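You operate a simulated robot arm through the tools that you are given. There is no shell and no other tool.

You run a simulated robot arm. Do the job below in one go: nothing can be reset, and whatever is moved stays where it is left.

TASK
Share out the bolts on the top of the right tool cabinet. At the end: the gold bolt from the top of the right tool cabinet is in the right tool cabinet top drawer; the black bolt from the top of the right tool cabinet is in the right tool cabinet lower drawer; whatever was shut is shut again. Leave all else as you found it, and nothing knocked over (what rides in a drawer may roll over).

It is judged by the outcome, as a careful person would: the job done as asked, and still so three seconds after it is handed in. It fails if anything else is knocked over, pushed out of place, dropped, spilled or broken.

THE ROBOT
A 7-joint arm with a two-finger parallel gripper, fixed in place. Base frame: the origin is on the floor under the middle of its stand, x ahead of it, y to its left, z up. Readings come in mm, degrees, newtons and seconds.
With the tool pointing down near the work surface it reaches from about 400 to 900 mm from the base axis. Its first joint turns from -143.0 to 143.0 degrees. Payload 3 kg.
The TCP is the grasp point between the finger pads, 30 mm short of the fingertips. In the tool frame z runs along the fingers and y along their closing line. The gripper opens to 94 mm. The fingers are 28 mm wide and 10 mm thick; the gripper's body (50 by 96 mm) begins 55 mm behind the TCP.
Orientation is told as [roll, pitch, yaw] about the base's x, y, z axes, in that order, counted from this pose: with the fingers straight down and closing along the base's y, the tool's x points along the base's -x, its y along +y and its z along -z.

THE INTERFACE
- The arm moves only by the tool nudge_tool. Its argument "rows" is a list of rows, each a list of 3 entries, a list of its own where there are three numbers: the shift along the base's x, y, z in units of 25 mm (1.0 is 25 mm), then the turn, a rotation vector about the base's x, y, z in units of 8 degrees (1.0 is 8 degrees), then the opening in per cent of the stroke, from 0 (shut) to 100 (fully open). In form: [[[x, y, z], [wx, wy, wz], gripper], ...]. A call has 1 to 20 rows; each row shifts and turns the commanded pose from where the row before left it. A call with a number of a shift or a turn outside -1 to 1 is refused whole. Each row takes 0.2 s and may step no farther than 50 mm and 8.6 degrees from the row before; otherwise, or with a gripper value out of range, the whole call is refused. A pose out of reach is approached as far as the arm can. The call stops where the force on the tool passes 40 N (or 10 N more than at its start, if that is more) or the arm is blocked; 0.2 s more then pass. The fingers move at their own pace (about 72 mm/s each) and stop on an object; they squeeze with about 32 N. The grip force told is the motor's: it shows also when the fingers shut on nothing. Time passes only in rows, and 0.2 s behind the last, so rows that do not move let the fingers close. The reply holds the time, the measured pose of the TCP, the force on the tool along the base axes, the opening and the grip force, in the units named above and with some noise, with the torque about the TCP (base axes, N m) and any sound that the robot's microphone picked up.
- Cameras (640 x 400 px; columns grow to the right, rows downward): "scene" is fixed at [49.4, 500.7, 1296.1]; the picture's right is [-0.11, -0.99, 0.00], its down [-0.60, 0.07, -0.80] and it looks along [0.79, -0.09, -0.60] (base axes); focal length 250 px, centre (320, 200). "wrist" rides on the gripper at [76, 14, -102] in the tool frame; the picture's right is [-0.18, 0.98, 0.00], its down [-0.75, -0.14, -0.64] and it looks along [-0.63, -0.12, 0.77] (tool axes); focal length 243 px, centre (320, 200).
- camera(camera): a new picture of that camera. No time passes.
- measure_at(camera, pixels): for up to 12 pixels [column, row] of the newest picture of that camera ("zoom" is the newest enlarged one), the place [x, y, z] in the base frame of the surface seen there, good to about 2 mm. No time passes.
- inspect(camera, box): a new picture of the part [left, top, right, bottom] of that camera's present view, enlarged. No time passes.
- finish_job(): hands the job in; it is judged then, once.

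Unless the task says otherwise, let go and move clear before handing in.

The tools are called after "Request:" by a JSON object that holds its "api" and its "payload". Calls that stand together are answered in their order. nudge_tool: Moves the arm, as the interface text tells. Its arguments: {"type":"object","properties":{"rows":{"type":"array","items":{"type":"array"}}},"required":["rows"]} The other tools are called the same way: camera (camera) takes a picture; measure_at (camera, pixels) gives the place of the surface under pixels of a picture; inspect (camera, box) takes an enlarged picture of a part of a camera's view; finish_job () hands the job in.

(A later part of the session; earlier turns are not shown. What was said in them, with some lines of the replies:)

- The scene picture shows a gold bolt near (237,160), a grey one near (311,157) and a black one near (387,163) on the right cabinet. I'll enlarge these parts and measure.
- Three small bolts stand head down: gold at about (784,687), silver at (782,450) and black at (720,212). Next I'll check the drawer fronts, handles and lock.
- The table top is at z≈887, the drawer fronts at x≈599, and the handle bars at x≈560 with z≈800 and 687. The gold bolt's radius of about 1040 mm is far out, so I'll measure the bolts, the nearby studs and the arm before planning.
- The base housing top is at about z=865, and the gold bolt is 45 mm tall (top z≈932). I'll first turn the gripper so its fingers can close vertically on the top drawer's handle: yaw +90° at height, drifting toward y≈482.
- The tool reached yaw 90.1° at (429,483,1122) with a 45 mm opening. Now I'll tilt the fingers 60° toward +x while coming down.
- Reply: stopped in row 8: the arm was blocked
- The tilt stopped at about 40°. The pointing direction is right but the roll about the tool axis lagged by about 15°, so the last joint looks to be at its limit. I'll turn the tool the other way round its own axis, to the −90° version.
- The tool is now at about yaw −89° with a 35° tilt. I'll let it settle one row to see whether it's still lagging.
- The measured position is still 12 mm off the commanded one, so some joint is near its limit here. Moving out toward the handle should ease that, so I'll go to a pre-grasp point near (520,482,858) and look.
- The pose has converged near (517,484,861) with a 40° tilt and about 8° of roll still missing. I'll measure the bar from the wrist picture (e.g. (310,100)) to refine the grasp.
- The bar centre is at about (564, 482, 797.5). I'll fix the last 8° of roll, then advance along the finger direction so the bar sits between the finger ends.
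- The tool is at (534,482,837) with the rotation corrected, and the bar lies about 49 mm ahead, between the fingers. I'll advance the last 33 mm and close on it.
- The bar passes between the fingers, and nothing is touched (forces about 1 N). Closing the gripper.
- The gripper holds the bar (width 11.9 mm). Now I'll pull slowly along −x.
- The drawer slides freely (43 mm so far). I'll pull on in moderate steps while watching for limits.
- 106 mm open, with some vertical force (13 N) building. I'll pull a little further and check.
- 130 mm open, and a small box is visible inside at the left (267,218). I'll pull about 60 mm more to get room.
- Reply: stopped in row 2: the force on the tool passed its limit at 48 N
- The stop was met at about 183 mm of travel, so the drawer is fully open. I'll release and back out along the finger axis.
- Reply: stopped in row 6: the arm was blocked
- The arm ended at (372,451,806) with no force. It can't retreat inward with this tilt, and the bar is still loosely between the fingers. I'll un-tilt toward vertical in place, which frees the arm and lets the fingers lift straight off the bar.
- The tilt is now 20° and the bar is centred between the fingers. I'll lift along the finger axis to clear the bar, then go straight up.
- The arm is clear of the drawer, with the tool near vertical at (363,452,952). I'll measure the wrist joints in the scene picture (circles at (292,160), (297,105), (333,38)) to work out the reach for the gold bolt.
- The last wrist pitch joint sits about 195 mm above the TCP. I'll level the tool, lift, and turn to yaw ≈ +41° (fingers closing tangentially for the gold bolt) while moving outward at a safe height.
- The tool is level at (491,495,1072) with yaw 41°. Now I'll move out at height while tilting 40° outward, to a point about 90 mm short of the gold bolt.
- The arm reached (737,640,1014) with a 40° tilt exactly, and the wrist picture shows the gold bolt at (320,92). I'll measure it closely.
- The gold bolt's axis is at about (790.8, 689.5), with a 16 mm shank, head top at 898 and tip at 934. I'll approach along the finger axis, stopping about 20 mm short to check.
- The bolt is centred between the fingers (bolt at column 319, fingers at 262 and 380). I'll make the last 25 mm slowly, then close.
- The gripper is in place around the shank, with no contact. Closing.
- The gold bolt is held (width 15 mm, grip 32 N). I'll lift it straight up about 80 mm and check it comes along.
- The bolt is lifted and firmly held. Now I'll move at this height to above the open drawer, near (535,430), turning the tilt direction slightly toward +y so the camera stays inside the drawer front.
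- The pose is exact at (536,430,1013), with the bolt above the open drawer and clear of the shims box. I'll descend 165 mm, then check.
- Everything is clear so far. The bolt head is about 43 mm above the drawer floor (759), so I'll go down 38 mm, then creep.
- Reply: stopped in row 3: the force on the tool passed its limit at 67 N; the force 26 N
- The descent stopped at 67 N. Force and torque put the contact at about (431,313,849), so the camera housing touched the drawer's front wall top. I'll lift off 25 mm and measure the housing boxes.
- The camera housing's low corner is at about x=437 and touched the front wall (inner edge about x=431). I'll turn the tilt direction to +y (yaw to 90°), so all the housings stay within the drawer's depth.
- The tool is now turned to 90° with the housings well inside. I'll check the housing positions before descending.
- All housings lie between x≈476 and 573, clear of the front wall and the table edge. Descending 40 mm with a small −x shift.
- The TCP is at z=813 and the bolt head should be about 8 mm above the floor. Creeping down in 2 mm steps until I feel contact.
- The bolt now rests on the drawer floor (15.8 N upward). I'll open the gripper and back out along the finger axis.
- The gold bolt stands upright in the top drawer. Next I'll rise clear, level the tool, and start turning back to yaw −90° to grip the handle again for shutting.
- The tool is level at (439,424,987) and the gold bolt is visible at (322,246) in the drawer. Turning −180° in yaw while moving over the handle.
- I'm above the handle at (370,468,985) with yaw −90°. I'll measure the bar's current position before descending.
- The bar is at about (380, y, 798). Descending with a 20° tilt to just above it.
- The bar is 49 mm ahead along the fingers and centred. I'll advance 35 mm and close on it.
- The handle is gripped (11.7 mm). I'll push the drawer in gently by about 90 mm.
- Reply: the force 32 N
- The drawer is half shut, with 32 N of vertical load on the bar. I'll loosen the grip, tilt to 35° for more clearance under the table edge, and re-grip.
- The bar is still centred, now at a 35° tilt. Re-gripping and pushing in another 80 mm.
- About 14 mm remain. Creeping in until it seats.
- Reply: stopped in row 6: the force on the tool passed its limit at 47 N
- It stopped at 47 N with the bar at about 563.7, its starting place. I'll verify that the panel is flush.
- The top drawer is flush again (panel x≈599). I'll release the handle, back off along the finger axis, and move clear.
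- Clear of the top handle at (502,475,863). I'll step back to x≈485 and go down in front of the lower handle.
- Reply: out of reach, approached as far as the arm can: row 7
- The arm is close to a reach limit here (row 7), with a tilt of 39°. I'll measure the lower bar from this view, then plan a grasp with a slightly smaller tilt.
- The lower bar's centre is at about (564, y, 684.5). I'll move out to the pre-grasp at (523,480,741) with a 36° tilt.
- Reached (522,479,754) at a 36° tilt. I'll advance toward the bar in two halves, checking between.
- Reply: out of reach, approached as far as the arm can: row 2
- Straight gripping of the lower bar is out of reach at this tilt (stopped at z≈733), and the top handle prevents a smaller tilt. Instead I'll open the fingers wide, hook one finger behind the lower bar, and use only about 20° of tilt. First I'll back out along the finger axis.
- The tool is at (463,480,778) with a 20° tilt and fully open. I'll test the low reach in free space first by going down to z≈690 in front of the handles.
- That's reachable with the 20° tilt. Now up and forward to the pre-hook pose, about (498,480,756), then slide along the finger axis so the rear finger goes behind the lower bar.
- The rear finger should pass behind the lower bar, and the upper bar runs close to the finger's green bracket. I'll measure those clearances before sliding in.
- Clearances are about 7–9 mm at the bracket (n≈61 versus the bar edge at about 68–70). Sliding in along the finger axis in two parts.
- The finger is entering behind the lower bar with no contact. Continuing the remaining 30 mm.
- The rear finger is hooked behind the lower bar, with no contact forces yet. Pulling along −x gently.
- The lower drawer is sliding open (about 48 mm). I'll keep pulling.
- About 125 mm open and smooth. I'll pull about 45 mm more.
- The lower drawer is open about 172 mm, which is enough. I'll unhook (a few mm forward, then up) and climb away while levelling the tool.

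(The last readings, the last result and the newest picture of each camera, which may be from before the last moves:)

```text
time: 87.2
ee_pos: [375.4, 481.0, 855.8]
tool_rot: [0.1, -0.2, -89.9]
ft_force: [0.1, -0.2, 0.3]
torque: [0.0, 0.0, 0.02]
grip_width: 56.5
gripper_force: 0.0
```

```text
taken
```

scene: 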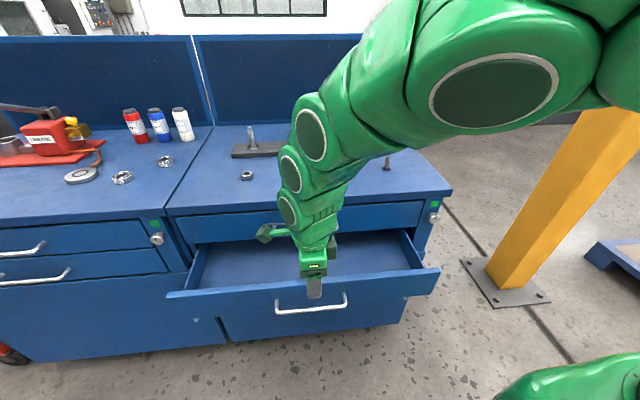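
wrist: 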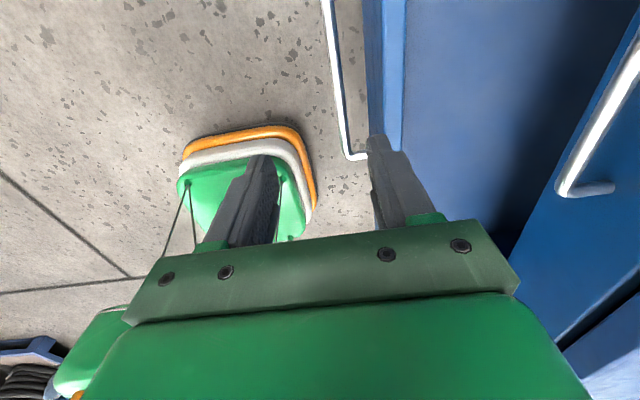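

The lower drawer is open and looks empty. I'll measure its floor and rim, and climb toward the black bolt.

Request:
{"api": "measure_at", "payload": {"camera": "scene", "pixels": [[380, 265], [370, 275], [400, 262], [230, 272], [380, 284], [420, 270], [250, 296], [360, 270], [310, 307]]}}

Request:
{"api": "nudge_tool", "payload": {"rows": [[[0.2, -0.3, 0.96], [0, 0, 0], 60], [[0.2, -0.3, 0.96], [0, 0, 0], 60], [[0.2, -0.3, 0.96], [0, 0, 0], 60], [[0.2, -0.3, 0.96], [0, 0, 0], 60], [[0.2, -0.3, 0.96], [0, 0, 0], 60], [[0.2, -0.3, 0.96], [0, 0, 0], 60], [[0.9, -0.64, 0.2], [0, 0, 0], 60], [[0.9, -0.64, 0], [0, 0, 0], 60], [[0.9, -0.64, 0], [0, 0, 0], 60], [[0.9, -0.64, 0], [0, 0, 0], 60], [[0.9, -0.64, 0], [0, 0, 0], 60], [[0.9, -0.64, 0], [0, 0, 0], 60], [[0.9, -0.64, 0], [0, 0, 0], 60], [[0.9, -0.64, 0], [0, 0, 0], 60], [[0.9, -0.64, 0], [0, 0, 0], 60], [[0.9, -0.64, 0], [0, 0, 0], 60], [[0.9, -0.64, 0], [0, 0, 0], 60], [[0, 0, 0], [0, 0, 0], 60]]}}

Request:
{"api": "camera", "payload": {"camera": "scene"}}

Request:
{"api": "camera", "payload": {"camera": "wrist"}}

```text
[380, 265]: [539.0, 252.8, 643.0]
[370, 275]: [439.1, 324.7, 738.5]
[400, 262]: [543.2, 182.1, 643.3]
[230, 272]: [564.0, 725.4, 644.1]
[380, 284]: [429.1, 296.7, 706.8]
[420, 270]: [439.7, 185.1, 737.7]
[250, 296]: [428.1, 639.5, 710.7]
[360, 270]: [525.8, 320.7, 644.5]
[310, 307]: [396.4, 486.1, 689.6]
```

```text
time: 91.0
ee_pos: [651.0, 260.3, 1006.5]
tool_rot: [0.1, -0.2, -89.8]
ft_force: [0.1, 0.4, -0.2]
torque: [0.03, 0.02, 0.0]
grip_width: 56.3
gripper_force: 0.0
```

```text
taken
```

scene: 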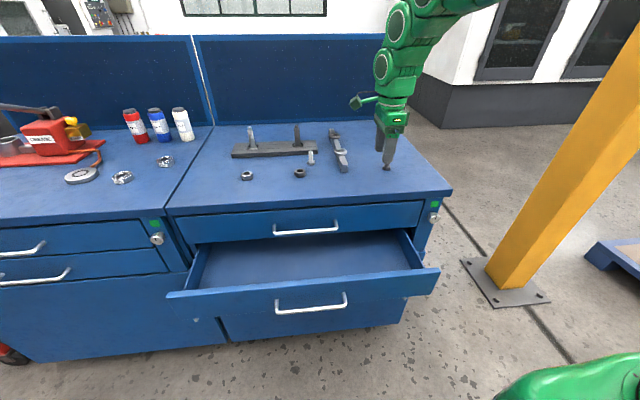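

```text
taken
```

wrist: 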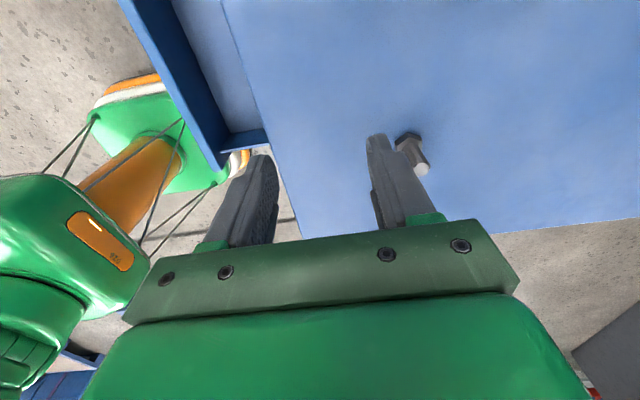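

I'm at (651,260,1007) and the black bolt shows at (412,152) in the wrist picture. The lower drawer's floor is z≈643.5. Measuring the bolt.

Request:
{"api": "inspect", "payload": {"camera": "wrist", "box": [370, 110, 460, 200]}}

Request:
{"api": "measure_at", "payload": {"camera": "wrist", "pixels": [[420, 169], [416, 160], [413, 152], [408, 140], [422, 160], [404, 134], [417, 140]]}}

```text
4.44 times, centred on (415, 155) of wrist
```

zoom: 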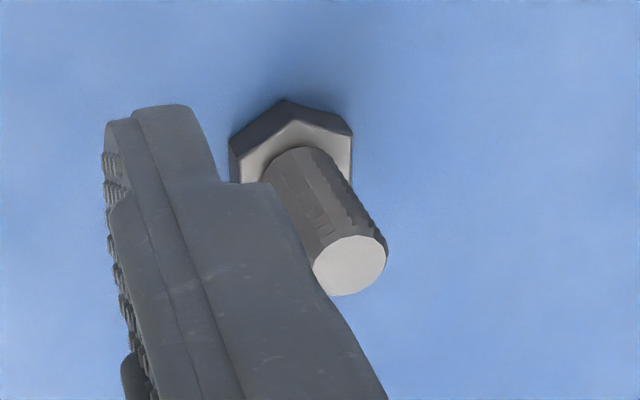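

```text
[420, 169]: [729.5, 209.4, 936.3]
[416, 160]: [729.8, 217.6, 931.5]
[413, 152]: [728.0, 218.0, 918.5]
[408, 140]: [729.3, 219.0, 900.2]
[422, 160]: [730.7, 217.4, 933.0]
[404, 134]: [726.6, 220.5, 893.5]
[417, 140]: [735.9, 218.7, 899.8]
```

The black bolt's axis is at about (729.3, 210), with its top at z≈936. Moving above it and checking alignment before descending.

Request:
{"api": "nudge_tool", "payload": {"rows": [[[0.783, -0.503, 0], [0, 0, 0], 60], [[0.783, -0.503, 0], [0, 0, 0], 60], [[0.783, -0.503, 0], [0, 0, 0], 60], [[0.783, -0.503, 0], [0, 0, 0], 60], [[0, 0, 0], [0, 0, 0], 60]]}}

Request:
{"api": "camera", "payload": {"camera": "wrist"}}

Request:
{"api": "inspect", "payload": {"camera": "scene", "box": [330, 70, 450, 190]}}

```text
time: 92.2
ee_pos: [729.7, 209.8, 1005.2]
tool_rot: [0.1, -0.2, -90.0]
ft_force: [-0.6, 0.8, -0.4]
torque: [0.02, -0.01, -0.01]
grip_width: 56.1
gripper_force: 0.1
```

```text
taken
```

wrist: 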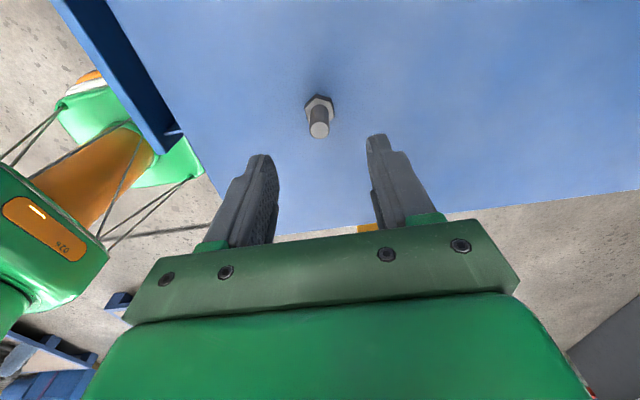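

```text
3.33 times, centred on (390, 130) of scene
```

zoom: 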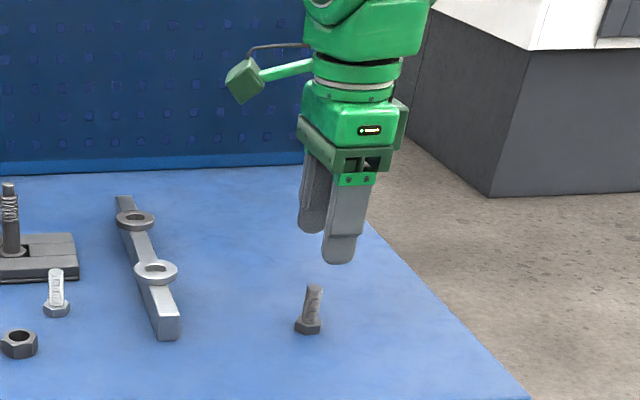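

Request:
{"api": "measure_at", "payload": {"camera": "wrist", "pixels": [[320, 130], [319, 127], [319, 115], [314, 118], [326, 118], [311, 103], [330, 103], [320, 97]]}}

Request:
{"api": "inspect", "payload": {"camera": "wrist", "box": [290, 80, 350, 150]}}

```text
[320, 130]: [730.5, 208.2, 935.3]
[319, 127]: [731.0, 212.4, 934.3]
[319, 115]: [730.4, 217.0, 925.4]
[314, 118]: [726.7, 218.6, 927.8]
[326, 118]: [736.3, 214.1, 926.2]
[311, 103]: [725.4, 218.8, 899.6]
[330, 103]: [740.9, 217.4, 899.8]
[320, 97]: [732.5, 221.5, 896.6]
```

```text
5.71 times, centred on (320, 115) of wrist
```

zoom: 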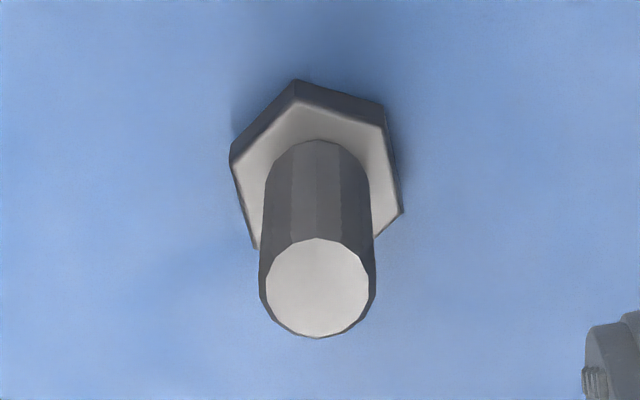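

The axis is at about (731, 210), nearly centred. Descending 73 mm so the fingertips stay just above the bolt head, then closing.

Request:
{"api": "nudge_tool", "payload": {"rows": [[[0.05, 0, -0.9], [0, 0, 0], 60], [[0, 0, -0.9], [0, 0, 0], 60], [[0, 0, -0.7], [0, 0, 0], 60], [[0, 0, -0.42], [0, 0, 0], 60], [[0, 0, 0], [0, 0, 0], 60]]}}

Request:
{"api": "camera", "payload": {"camera": "wrist"}}

Request:
{"api": "inspect", "payload": {"camera": "scene", "box": [340, 100, 440, 190]}}

```text
time: 93.4
ee_pos: [731.8, 210.7, 931.9]
tool_rot: [0.1, -0.3, -89.8]
ft_force: [0.5, 0.4, 0.7]
torque: [-0.02, 0.02, -0.03]
grip_width: 56.5
gripper_force: 0.1
```

```text
taken
```

wrist: 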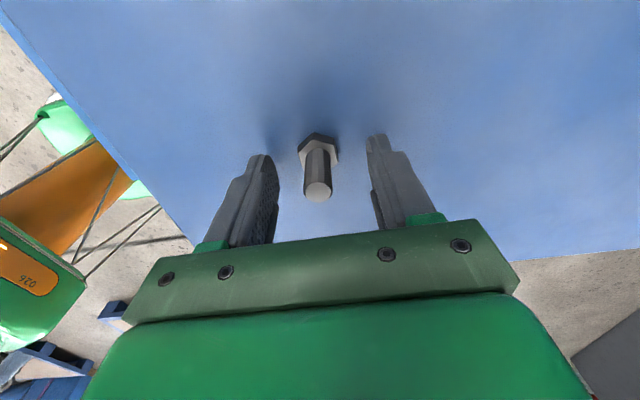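

```text
4.44 times, centred on (390, 145) of scene
```

zoom: 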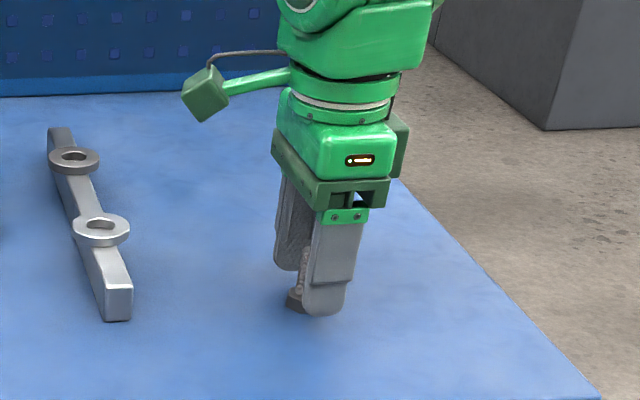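

The shank is between the pads and nothing is touching. Closing the gripper.

Request:
{"api": "nudge_tool", "payload": {"rows": [[[0, 0, 0], [0, 0, 0], 35], [[0, 0, 0], [0, 0, 0], 22], [[0, 0, 0], [0, 0, 0], 10], [[0, 0, 0], [0, 0, 0], 5], [[0, 0, 0], [0, 0, 0], 5]]}}

Request:
{"api": "camera", "payload": {"camera": "wrist"}}

```text
time: 94.6
ee_pos: [732.4, 211.2, 931.9]
tool_rot: [0.0, -0.1, -89.9]
ft_force: [0.2, 0.4, -0.4]
torque: [0.0, -0.02, 0.01]
grip_width: 14.6
gripper_force: 32.1
```

```text
taken
```

wrist: 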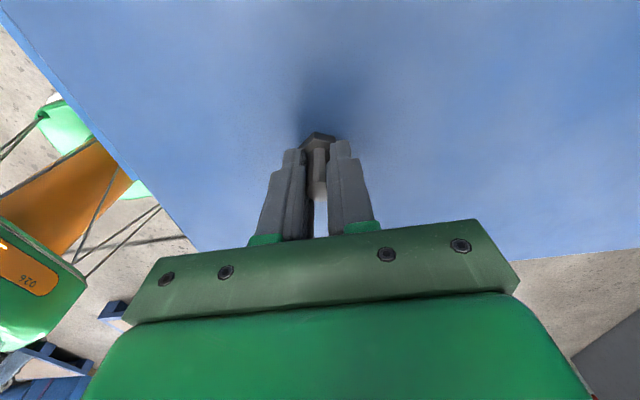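

The black bolt is held (14.6 mm, 32 N). Lifting it straight up, then carrying it over the open lower drawer.

Request:
{"api": "nudge_tool", "payload": {"rows": [[[0, 0, 0.4], [0, 0, 0], 5], [[0, 0, 0.9], [0, 0, 0], 5], [[0, 0, 1], [0, 0, 0], 5], [[0, 0, 0.9], [0, 0, 0], 5], [[-0.7, 0.5, 0], [0, 0, 0], 5], [[-0.9, 0.7, 0], [0, 0, 0], 5], [[-0.9, 0.7, 0], [0, 0, 0], 5], [[-0.9, 0.7, 0], [0, 0, 0], 5], [[-0.9, 0.7, 0], [0, 0, 0], 5], [[-0.9, 0.7, 0], [0, 0, 0], 5], [[-0.9, 0.7, 0], [0, 0, 0], 5], [[-0.9, 0.7, 0], [0, 0, 0], 5], [[-0.9, 0.7, 0], [0, 0, 0], 5], [[-0.9, 0.7, 0], [0, 0, 0], 5], [[-0.9, 0.7, 0], [0, 0, 0], 5], [[-0.1, 0.2, 0], [0, 0, 0], 5], [[0, 0, 0], [0, 0, 0], 5]]}}

Request:
{"api": "camera", "payload": {"camera": "scene"}}

Request:
{"api": "camera", "payload": {"camera": "wrist"}}

```text
time: 98.2
ee_pos: [486.7, 403.7, 1012.3]
tool_rot: [0.2, -0.2, -89.9]
ft_force: [-0.7, 0.7, -1.3]
torque: [-0.03, 0.01, -0.02]
grip_width: 15.0
gripper_force: 32.3
```

```text
taken
```

scene: 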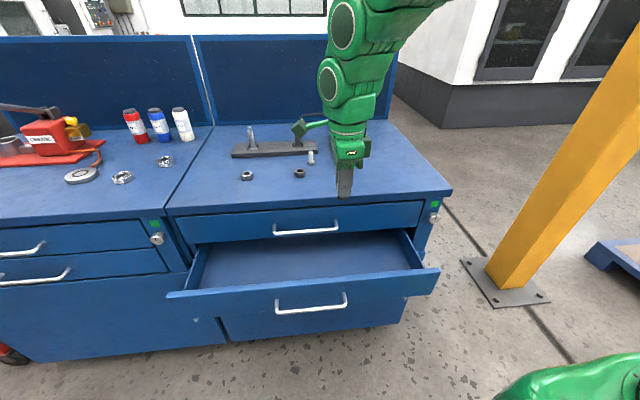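

```text
taken
```

wrist: 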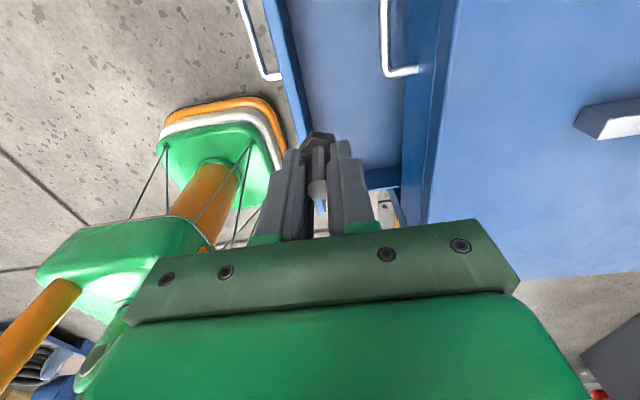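

The bolt is above the lower drawer at (487,404). Descending 290 mm in steps, staying clear of the top handle (x≥558).

Request:
{"api": "nudge_tool", "payload": {"rows": [[[0, 0, -0.8], [0, 0, 0], 5], [[0, 0, -1], [0, 0, 0], 5], [[0, 0, -1], [0, 0, 0], 5], [[0, 0, -1], [0, 0, 0], 5], [[0, 0, -1], [0, 0, 0], 5], [[0, 0, -1], [0, 0, 0], 5], [[0, 0, -1], [0, 0, 0], 5], [[0, 0, -0.8], [0, 0, 0], 5], [[0, 0, 0], [0, 0, 0], 5]]}}

Request:
{"api": "camera", "payload": {"camera": "scene"}}

Request:
{"api": "camera", "payload": {"camera": "wrist"}}

```text
time: 100.2
ee_pos: [485.3, 402.9, 821.8]
tool_rot: [0.0, -0.1, -89.9]
ft_force: [-0.1, 0.1, -0.5]
torque: [0.01, 0.0, -0.01]
grip_width: 14.7
gripper_force: 32.2
```

```text
taken
```

scene: 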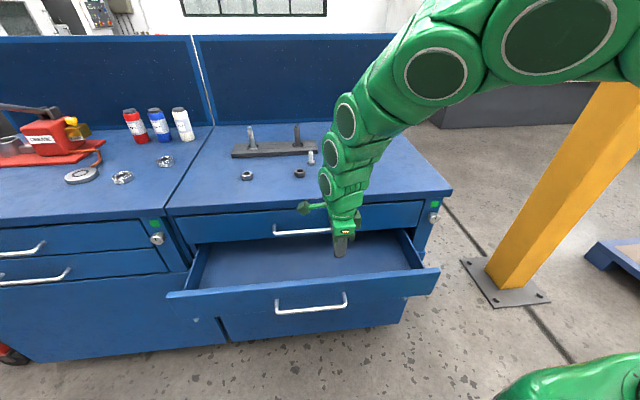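

```text
taken
```

wrist: 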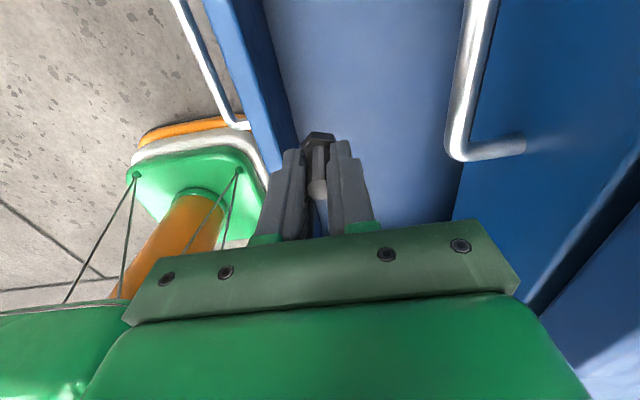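

Clear so far (z=822). Descending another 110 mm into the drawer.

Request:
{"api": "nudge_tool", "payload": {"rows": [[[0, 0, -0.8], [0, 0, 0], 5], [[0, 0, -0.9], [0, 0, 0], 5], [[0, 0, -0.9], [0, 0, 0], 5], [[0, 0, -0.9], [0, 0, 0], 5], [[0, 0, -0.9], [0, 0, 0], 5], [[0, 0, 0], [0, 0, 0], 5]]}}

Request:
{"api": "camera", "payload": {"camera": "wrist"}}

Request:
{"api": "inspect", "payload": {"camera": "scene", "box": [240, 190, 440, 320]}}

```text
time: 101.6
ee_pos: [486.4, 402.5, 712.6]
tool_rot: [0.2, -0.3, -89.8]
ft_force: [0.4, -0.1, -0.5]
torque: [0.03, -0.02, -0.01]
grip_width: 14.9
gripper_force: 31.6
```

```text
taken
```

wrist: 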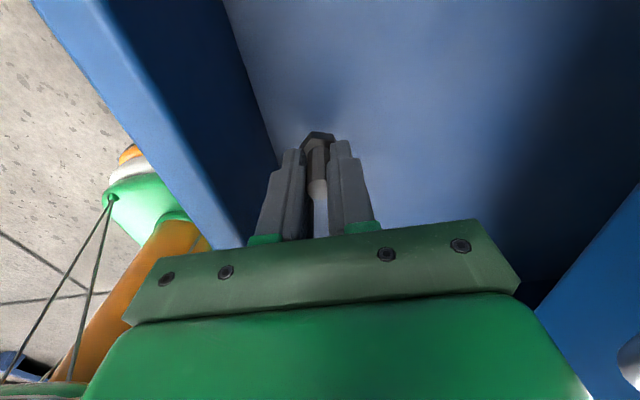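

```text
3.08 times, centred on (340, 255) of scene
```

zoom: 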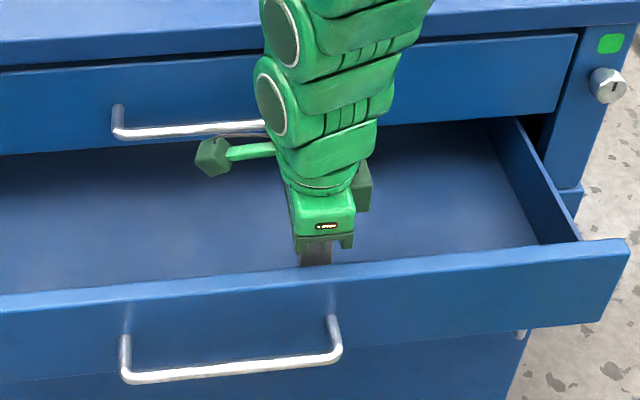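

The bolt head is about 24 mm above the floor. Going down 18 mm, then creeping.

Request:
{"api": "nudge_tool", "payload": {"rows": [[[0, 0, -0.36], [0, 0, 0], 5], [[0, 0, -0.36], [0, 0, 0], 5], [[0, 0, 0], [0, 0, 0], 5]]}}

Request:
{"api": "nudge_tool", "payload": {"rows": [[[0, 0, -0.06], [0, 0, 0], 5], [[0, 0, -0.06], [0, 0, 0], 5], [[0, 0, 0], [0, 0, 0], 5]]}}

```text
time: 102.4
ee_pos: [486.7, 403.3, 693.4]
tool_rot: [0.1, -0.3, -89.8]
ft_force: [0.3, 0.1, -1.5]
torque: [-0.02, 0.02, 0.02]
grip_width: 14.6
gripper_force: 31.8
```

```text
time: 103.2
ee_pos: [486.7, 402.5, 690.3]
tool_rot: [0.0, -0.2, -89.9]
ft_force: [-0.5, 0.3, -1.5]
torque: [0.01, 0.0, -0.03]
grip_width: 14.9
gripper_force: 32.4
```

Request:
{"api": "nudge_tool", "payload": {"rows": [[[0, 0, -0.06], [0, 0, 0], 5], [[0, 0, 0], [0, 0, 0], 5]]}}

Request:
{"api": "nudge_tool", "payload": {"rows": [[[0, 0, -0.05], [0, 0, 0], 5], [[0, 0, 0], [0, 0, 0], 5]]}}

```text
time: 103.8
ee_pos: [485.8, 402.5, 689.7]
tool_rot: [0.1, -0.2, -89.9]
ft_force: [-1.5, -1.3, 5.2]
torque: [-0.05, 0.05, 0.01]
grip_width: 15.2
gripper_force: 31.5
```

```text
time: 104.4
ee_pos: [486.6, 402.6, 687.5]
tool_rot: [0.0, -0.1, -89.8]
ft_force: [1.6, -1.5, 22.1]
torque: [0.0, -0.05, -0.03]
grip_width: 14.9
gripper_force: 31.6
```

The bolt rests on the drawer floor (22 N). Easing off slightly, releasing, and lifting straight out.

Request:
{"api": "nudge_tool", "payload": {"rows": [[[0, 0, 0.04], [0, 0, 0], 5], [[0, 0, 0], [0, 0, 0], 20], [[0, 0, 0], [0, 0, 0], 35], [[0, 0, 0], [0, 0, 0], 45], [[0, 0, 0], [0, 0, 0], 45], [[0, 0, 0.4], [0, 0, 0], 45], [[0, 0, 0.8], [0, 0, 0], 45], [[0, 0, 0.9], [0, 0, 0], 45], [[0, 0, 0.9], [0, 0, 0], 45], [[0, 0, 0], [0, 0, 0], 45]]}}

Request:
{"api": "camera", "payload": {"camera": "wrist"}}

Request:
{"api": "inspect", "payload": {"camera": "scene", "box": [240, 190, 440, 320]}}

```text
time: 106.6
ee_pos: [487.4, 403.5, 765.4]
tool_rot: [0.0, -0.3, -89.8]
ft_force: [0.8, 0.4, 0.8]
torque: [0.0, -0.02, -0.03]
grip_width: 42.3
gripper_force: 0.0
```

```text
taken
```

wrist: 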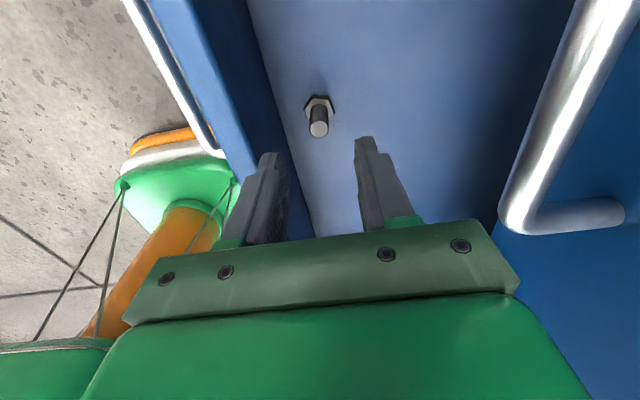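

```text
3.08 times, centred on (340, 255) of scene
```

zoom: 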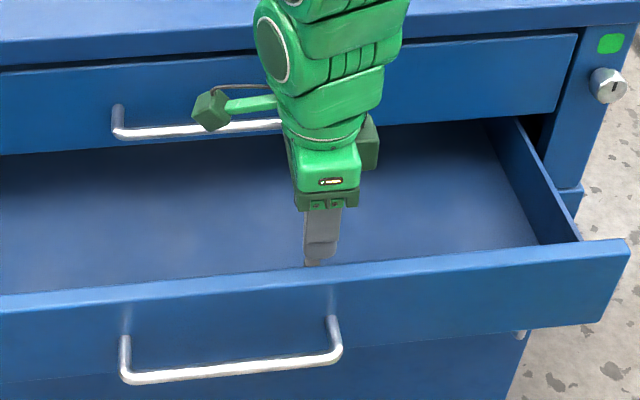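

The black bolt stands upright in the lower drawer. To shut it, I'll lift out over the drawer front, come down in front of the bar, and push the bar with the outside of a finger (tilt 20°).

Request:
{"api": "nudge_tool", "payload": {"rows": [[[0, 0, 0.9], [0, 0, 0], 43], [[0, 0, 1], [0, 0, 0], 43], [[0, 0, 1], [0, 0, 0], 43], [[-0.8, 0.4, 0], [0, 0, 0], 43], [[-0.9, 0.45, 0], [0, 0, 0], 43], [[-0.9, 0.45, 0], [0, 0, 0], 43], [[-0.9, 0.45, 0], [0, 0, 0], 43], [[-0.9, 0.45, 0], [0, 0, 0], 43], [[-0.9, 0.45, 0], [0, 0, 0], 43], [[-0.9, 0.45, 0], [0, 0, 0], 43], [[0, 0, 0], [0, 0, 0], 43]]}}

Request:
{"api": "camera", "payload": {"camera": "scene"}}

Request:
{"api": "camera", "payload": {"camera": "wrist"}}

```text
time: 109.0
ee_pos: [331.3, 479.3, 837.1]
tool_rot: [0.1, -0.3, -89.9]
ft_force: [0.7, -0.3, 0.3]
torque: [-0.01, -0.01, -0.01]
grip_width: 40.4
gripper_force: 0.1
```

```text
taken
```

scene: 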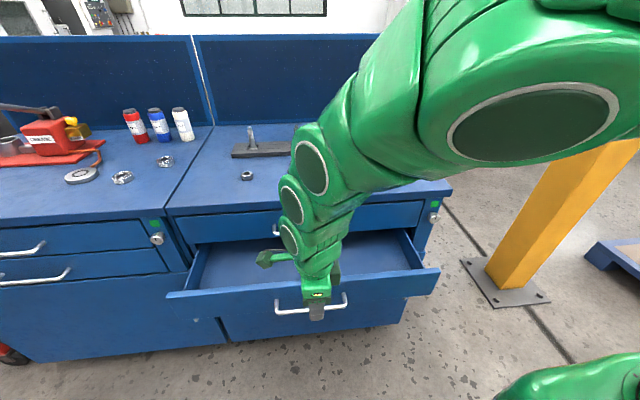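

```text
taken
```

wrist: 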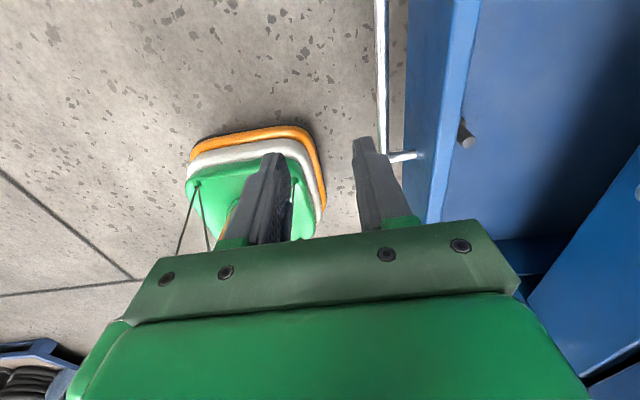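

Request:
{"api": "measure_at", "payload": {"camera": "wrist", "pixels": [[380, 40], [382, 80], [384, 115], [440, 80], [462, 130], [466, 133]]}}

Request:
{"api": "nudge_tool", "payload": {"rows": [[[-0.1, 0, -0.6], [0, -0.5, 0], 43], [[-0.1, 0, -0.6], [0, -0.5, 0], 43], [[0, 0, -0.6], [0, -0.5, 0], 43], [[0, 0, -0.6], [0, -0.5, 0], 43], [[0, 0, -0.6], [0, -0.5, 0], 43], [[0, 0, 0], [0, 0, 0], 43]]}}

Request:
{"api": "camera", "payload": {"camera": "wrist"}}

```text
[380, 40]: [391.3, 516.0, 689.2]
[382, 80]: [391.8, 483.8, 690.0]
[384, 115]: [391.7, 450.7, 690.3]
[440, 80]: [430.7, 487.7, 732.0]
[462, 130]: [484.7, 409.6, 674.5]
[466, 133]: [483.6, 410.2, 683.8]
```

```text
time: 110.4
ee_pos: [325.6, 480.6, 762.2]
tool_rot: [20.1, -0.2, -90.0]
ft_force: [-0.6, -0.5, 0.2]
torque: [-0.02, -0.02, 0.0]
grip_width: 40.3
gripper_force: 0.0
```

```text
taken
```

wrist: 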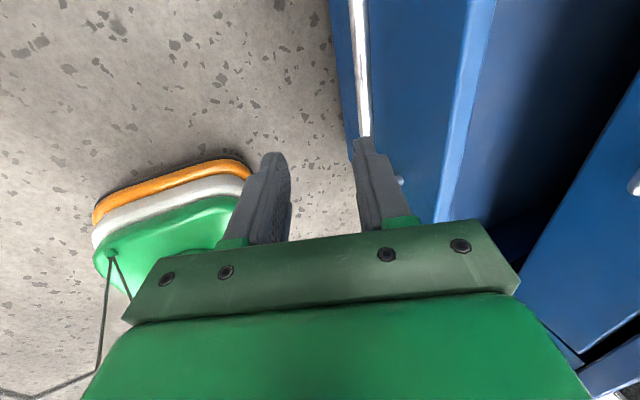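

The bar is at (392.5, y, 684.4). Lowering in front of it, with about 12 mm of clearance.

Request:
{"api": "nudge_tool", "payload": {"rows": [[[0, 0, -0.8], [0, 0, 0], 43], [[0, 0, -0.8], [0, 0, 0], 43], [[0.1, 0, -0.8], [0, 0, 0], 43], [[0.2, 0, -0.7], [0, 0, 0], 43], [[0, 0, 0], [0, 0, 0], 43]]}}

Request:
{"api": "camera", "payload": {"camera": "wrist"}}

```text
time: 111.6
ee_pos: [333.0, 480.1, 683.5]
tool_rot: [20.0, -0.2, -90.0]
ft_force: [0.5, 1.0, 0.1]
torque: [-0.02, 0.0, -0.01]
grip_width: 40.6
gripper_force: 0.1
```

```text
taken
```

wrist: 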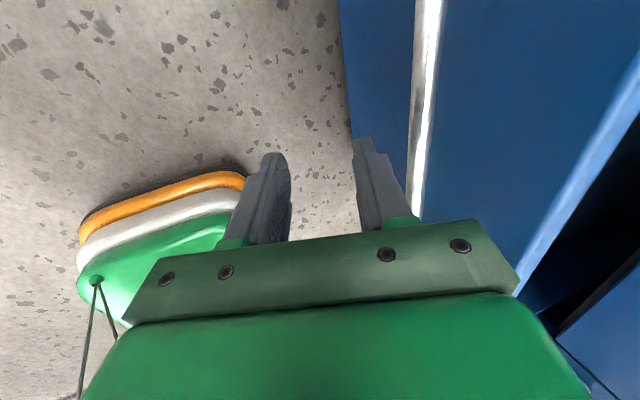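

The finger is in front of the bar at the right height. Pushing in +x, slowly at first.

Request:
{"api": "nudge_tool", "payload": {"rows": [[[0.3, 0, 0], [0, 0, 0], 43], [[0.3, 0, 0], [0, 0, 0], 43], [[0.2, 0, 0], [0, 0, 0], 43], [[0.2, 0, 0], [0, 0, 0], 43], [[0.2, 0, 0], [0, 0, 0], 43], [[0.3, 0, 0], [0, 0, 0], 43], [[0.3, 0, 0], [0, 0, 0], 43], [[0.3, 0, 0], [0, 0, 0], 43], [[0, 0, 0], [0, 0, 0], 43]]}}

Request:
{"api": "camera", "payload": {"camera": "wrist"}}

Request:
{"api": "camera", "payload": {"camera": "scene"}}

```text
time: 113.6
ee_pos: [385.8, 479.8, 683.9]
tool_rot: [20.0, -0.2, -90.0]
ft_force: [-1.0, -0.7, -0.7]
torque: [0.0, 0.02, -0.03]
grip_width: 39.7
gripper_force: 0.0
```

```text
taken
```

wrist: 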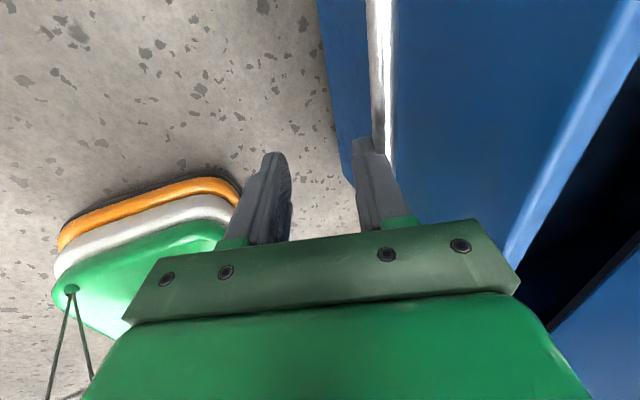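

```text
taken
```

scene: 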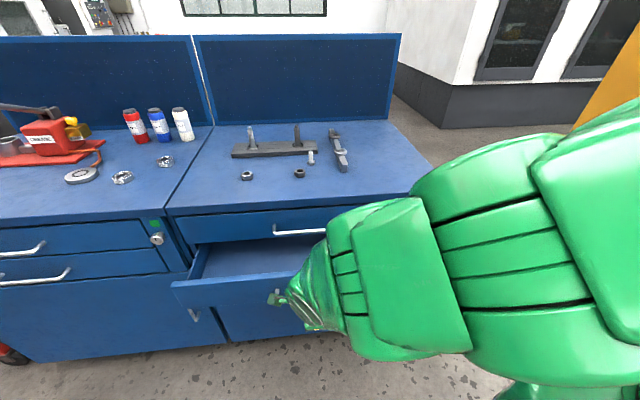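

The drawer is moving in with only about 1 N. Pushing on another 100 mm.

Request:
{"api": "nudge_tool", "payload": {"rows": [[[0.3, 0, 0], [0, 0, 0], 43], [[0.4, 0, 0], [0, 0, 0], 43], [[0.4, 0, 0], [0, 0, 0], 43], [[0.4, 0, 0], [0, 0, 0], 43], [[0.4, 0, 0], [0, 0, 0], 43], [[0.4, 0, 0], [0, 0, 0], 43], [[0.4, 0, 0], [0, 0, 0], 43], [[0.4, 0, 0], [0, 0, 0], 43], [[0.4, 0, 0], [0, 0, 0], 43], [[0.3, 0, 0], [0, 0, 0], 43], [[0.2, 0, 0], [0, 0, 0], 43], [[0, 0, 0], [0, 0, 0], 43]]}}

Request:
{"api": "camera", "payload": {"camera": "wrist"}}

Request:
{"api": "camera", "payload": {"camera": "scene"}}

```text
time: 116.2
ee_pos: [486.2, 479.5, 683.7]
tool_rot: [20.3, -0.2, -90.0]
ft_force: [-1.0, 0.4, -1.5]
torque: [0.0, 0.04, 0.03]
grip_width: 39.6
gripper_force: 0.0
```

```text
taken
```

wrist: 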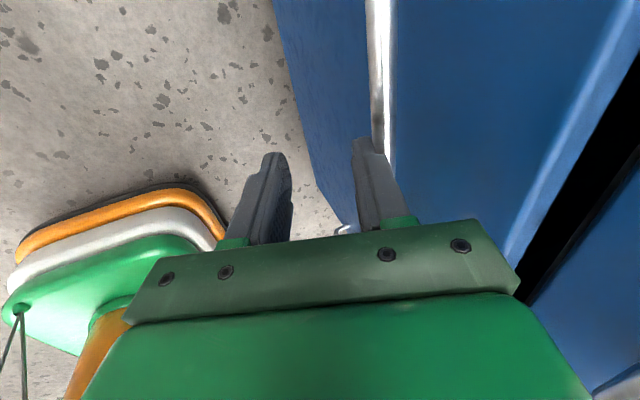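

```text
taken
```

scene: 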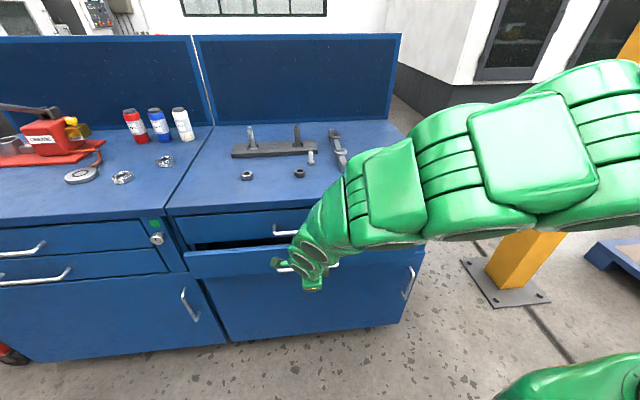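

Measuring how far the lower drawer's panel still stands out.

Request:
{"api": "measure_at", "payload": {"camera": "scene", "pixels": [[230, 262], [220, 268], [250, 262]]}}

Request:
{"api": "nudge_tool", "payload": {"rows": [[[0.3, 0, 0], [0, 0, 0], 43], [[0.3, 0, 0], [0, 0, 0], 43], [[0.2, 0, 0], [0, 0, 0], 43], [[0, 0, 0], [0, 0, 0], 43]]}}

Request:
{"api": "camera", "payload": {"camera": "scene"}}

Request:
{"api": "camera", "payload": {"camera": "wrist"}}

```text
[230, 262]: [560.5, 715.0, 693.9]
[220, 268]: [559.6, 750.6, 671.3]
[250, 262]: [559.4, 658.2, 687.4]
```

```text
time: 117.2
ee_pos: [506.0, 479.8, 684.1]
tool_rot: [20.0, -0.2, -90.0]
ft_force: [-0.6, 0.7, -2.3]
torque: [0.01, 0.07, -0.03]
grip_width: 39.5
gripper_force: 0.1
```

```text
taken
```

scene: 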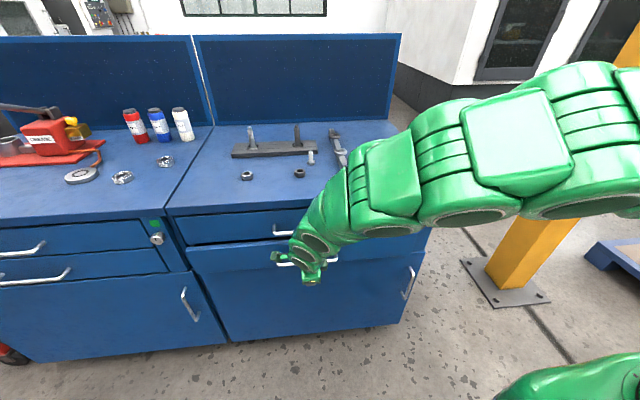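

```text
taken
```

wrist: 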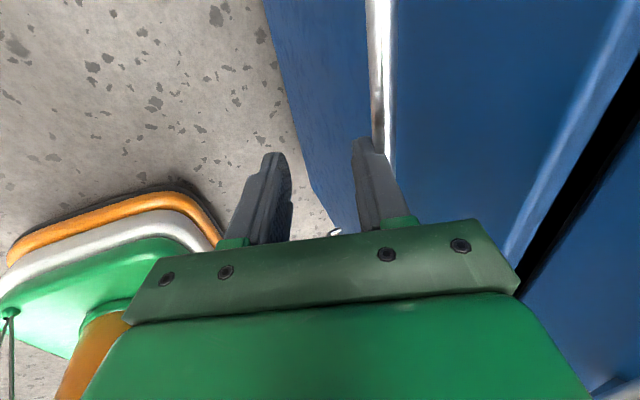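

About 20 mm remain. Creeping in until it seats.

Request:
{"api": "nudge_tool", "payload": {"rows": [[[0.2, 0, 0], [0, 0, 0], 43], [[0.2, 0, 0], [0, 0, 0], 43], [[0.15, 0, 0], [0, 0, 0], 43], [[0.1, 0, 0], [0, 0, 0], 43], [[0.08, 0, 0], [0, 0, 0], 43], [[0.06, 0, 0], [0, 0, 0], 43], [[0, 0, 0], [0, 0, 0], 43]]}}

Request:
{"api": "camera", "payload": {"camera": "scene"}}

Request:
{"api": "measure_at", "payload": {"camera": "scene", "pixels": [[230, 262], [220, 258], [250, 257], [250, 226], [220, 232], [240, 285]]}}

```text
time: 118.8
ee_pos: [526.9, 480.7, 684.3]
tool_rot: [20.1, -0.3, -90.0]
ft_force: [-3.0, -0.6, 2.0]
torque: [-0.01, -0.01, -0.07]
grip_width: 39.2
gripper_force: 0.1
```

```text
taken
```

scene: 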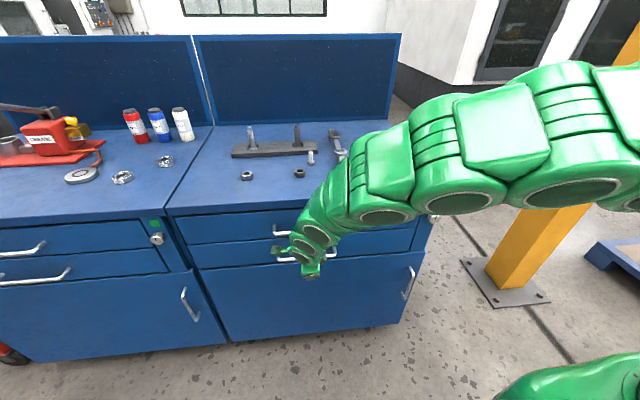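

```text
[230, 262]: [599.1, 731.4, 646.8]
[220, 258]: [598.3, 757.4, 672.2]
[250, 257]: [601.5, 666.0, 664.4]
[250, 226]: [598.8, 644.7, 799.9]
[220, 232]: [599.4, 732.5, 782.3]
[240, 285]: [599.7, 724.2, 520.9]
```

The panel reads about 599, but the push force is still only 3 N. A few more 1 mm steps will make sure it's fully seated.

Request:
{"api": "nudge_tool", "payload": {"rows": [[[0.05, 0, 0], [0, 0, 0], 43], [[0.05, 0, 0], [0, 0, 0], 43], [[0, 0, 0], [0, 0, 0], 43]]}}

Request:
{"api": "nudge_tool", "payload": {"rows": [[[0.05, 0, 0], [0, 0, 0], 43], [[0.05, 0, 0], [0, 0, 0], 43], [[0, 0, 0], [0, 0, 0], 43]]}}

Request:
{"api": "inspect", "payload": {"camera": "scene", "box": [160, 190, 440, 290]}}

```text
time: 119.6
ee_pos: [527.8, 479.8, 683.5]
tool_rot: [20.2, -0.1, -90.0]
ft_force: [-10.0, -0.1, 2.4]
torque: [0.02, -0.06, -0.01]
grip_width: 35.5
gripper_force: 0.0
```

```text
time: 120.4
ee_pos: [530.7, 480.8, 684.5]
tool_rot: [20.0, -0.3, -89.9]
ft_force: [-19.2, 3.3, 5.5]
torque: [0.01, -0.07, 0.04]
grip_width: 31.8
gripper_force: 0.0
```

```text
2.29 times, centred on (300, 240) of scene
```

zoom: 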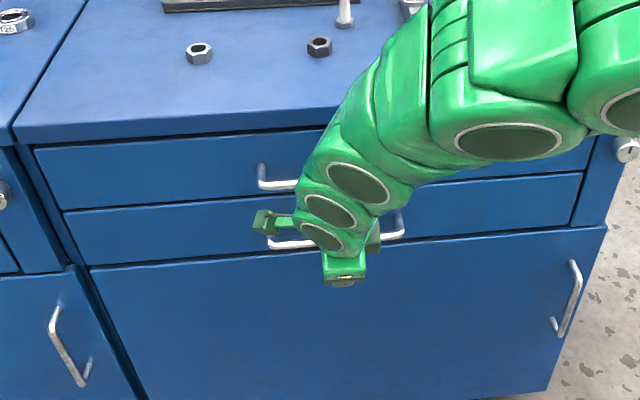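

The force rose to 19 N with the panel not moving, so the lower drawer is seated. Backing straight off and rising clear.

Request:
{"api": "nudge_tool", "payload": {"rows": [[[-0.4, 0, 0], [0, 0, 0], 43], [[-0.8, 0, 0], [0, 0, 0], 43], [[-1, 0, 0], [0, 0, 0], 43], [[-1, 0, 0], [0, 0, 0], 43], [[-0.5, 0, 0.5], [0, 0, 0], 43], [[0, 0, 1], [0, 0.5, 0], 43], [[0, 0, 1], [0, 0.5, 0], 43], [[0, 0, 1], [0, 0.5, 0], 43], [[0, 0, 1], [0, 0.5, 0], 43], [[0, 0, 1], [0, 0.5, 0], 43], [[0, 0, 1], [0, 0, 0], 43], [[0, 0, 1], [0, 0, 0], 43], [[0, 0, 1], [0, 0, 0], 43], [[0, -0.4, 1], [0, 0, 0], 43], [[0, -0.8, 1], [0, 0, 0], 43], [[0, -1, 1], [0, 0, 0], 43], [[0, -1, 0.8], [0, 0, 0], 43], [[0, -1, 0], [0, 0, 0], 43], [[0, -1, 0], [0, 0, 0], 43], [[0, 0, 0], [0, 0, 0], 43]]}}

Request:
{"api": "camera", "payload": {"camera": "scene"}}

Request:
{"api": "camera", "payload": {"camera": "wrist"}}

```text
time: 124.6
ee_pos: [438.6, 350.5, 990.6]
tool_rot: [0.1, -0.1, -89.8]
ft_force: [0.8, 0.2, 0.3]
torque: [0.02, 0.02, 0.03]
grip_width: 40.3
gripper_force: 0.1
```

```text
taken
```

scene: 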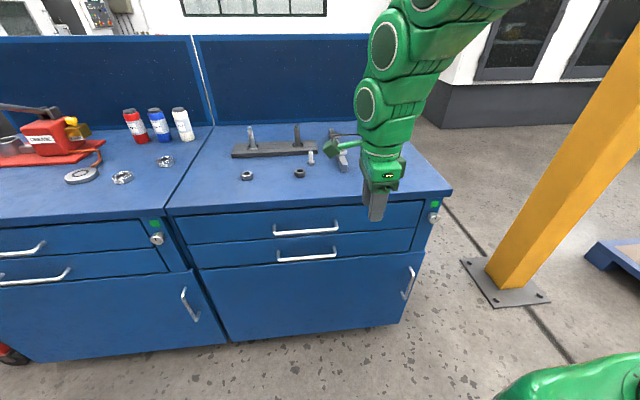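

```text
taken
```

wrist: 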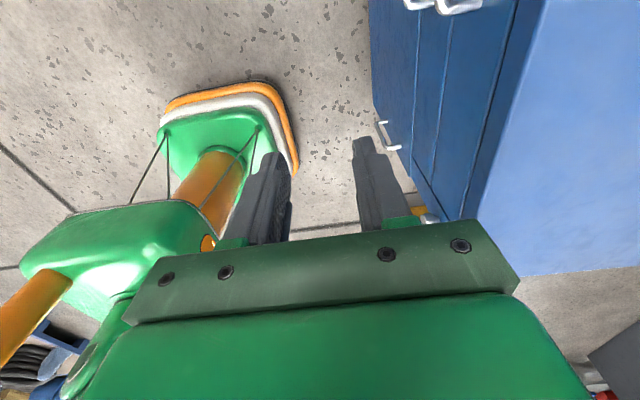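

Both drawers look flush and the arm is clear. I'll check the panel positions, handles and remaining table items against their starting values.

Request:
{"api": "measure_at", "payload": {"camera": "scene", "pixels": [[250, 225], [220, 230], [250, 245], [250, 255], [305, 231], [305, 257], [390, 225], [390, 243], [247, 175], [299, 173], [311, 157], [340, 150]]}}

Request:
{"api": "inspect", "payload": {"camera": "scene", "box": [160, 110, 460, 280]}}

```text
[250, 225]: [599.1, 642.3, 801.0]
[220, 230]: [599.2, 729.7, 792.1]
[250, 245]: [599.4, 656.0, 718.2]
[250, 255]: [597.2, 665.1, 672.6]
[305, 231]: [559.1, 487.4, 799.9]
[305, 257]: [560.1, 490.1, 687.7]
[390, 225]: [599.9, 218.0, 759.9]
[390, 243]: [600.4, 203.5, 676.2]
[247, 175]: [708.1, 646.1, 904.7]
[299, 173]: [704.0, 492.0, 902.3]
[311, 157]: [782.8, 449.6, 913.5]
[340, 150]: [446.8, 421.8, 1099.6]
```

```text
2.13 times, centred on (310, 195) of scene
```

zoom: 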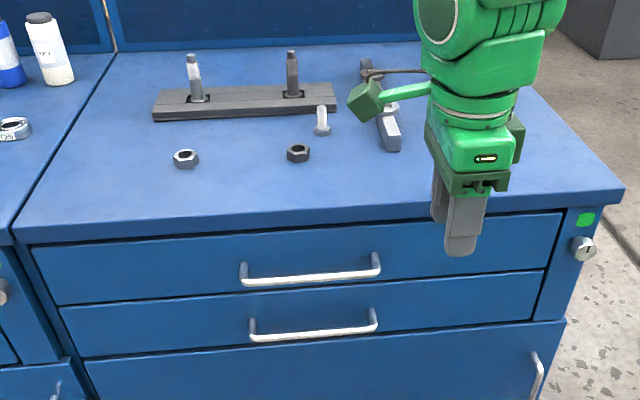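

Both drawer panels read x≈599 with their handles at the original places. The nuts, silver bolt and clamp pieces are where they were, and the arm is clear, so I'm handing in the job.

Request:
{"api": "finish_job", "payload": {}}

```text
The job is handed in.
```

The gold bolt is in the right cabinet's top drawer and the black bolt is in its lower drawer. Both drawers are shut again, and the arm is clear of the cabinet.

- **Drawers:** both panels measure flush at x≈599 mm, as at the start, and the handles are back in their original positions. The top drawer already held a small box of shims, which I left alone.
- **Bolts:** each was set down upright on its drawer floor before release. I couldn't see inside once the drawers were shut, so either may have rolled over during closing.
- **Other items:** the two nuts and the silver bolt measure where they were. I checked the clamp plate and bar only by eye in the last picture, and they look untouched.
- **Bumps:** while I was lowering the gold bolt, the arm's camera housing pressed on the top drawer's front edge at about 67 N. I lifted off and re-angled the tool. I didn't inspect the edge for marks, but the drawer still closed flush. Forces also briefly reached 47–48 N when the top drawer hit its open and closed stops.
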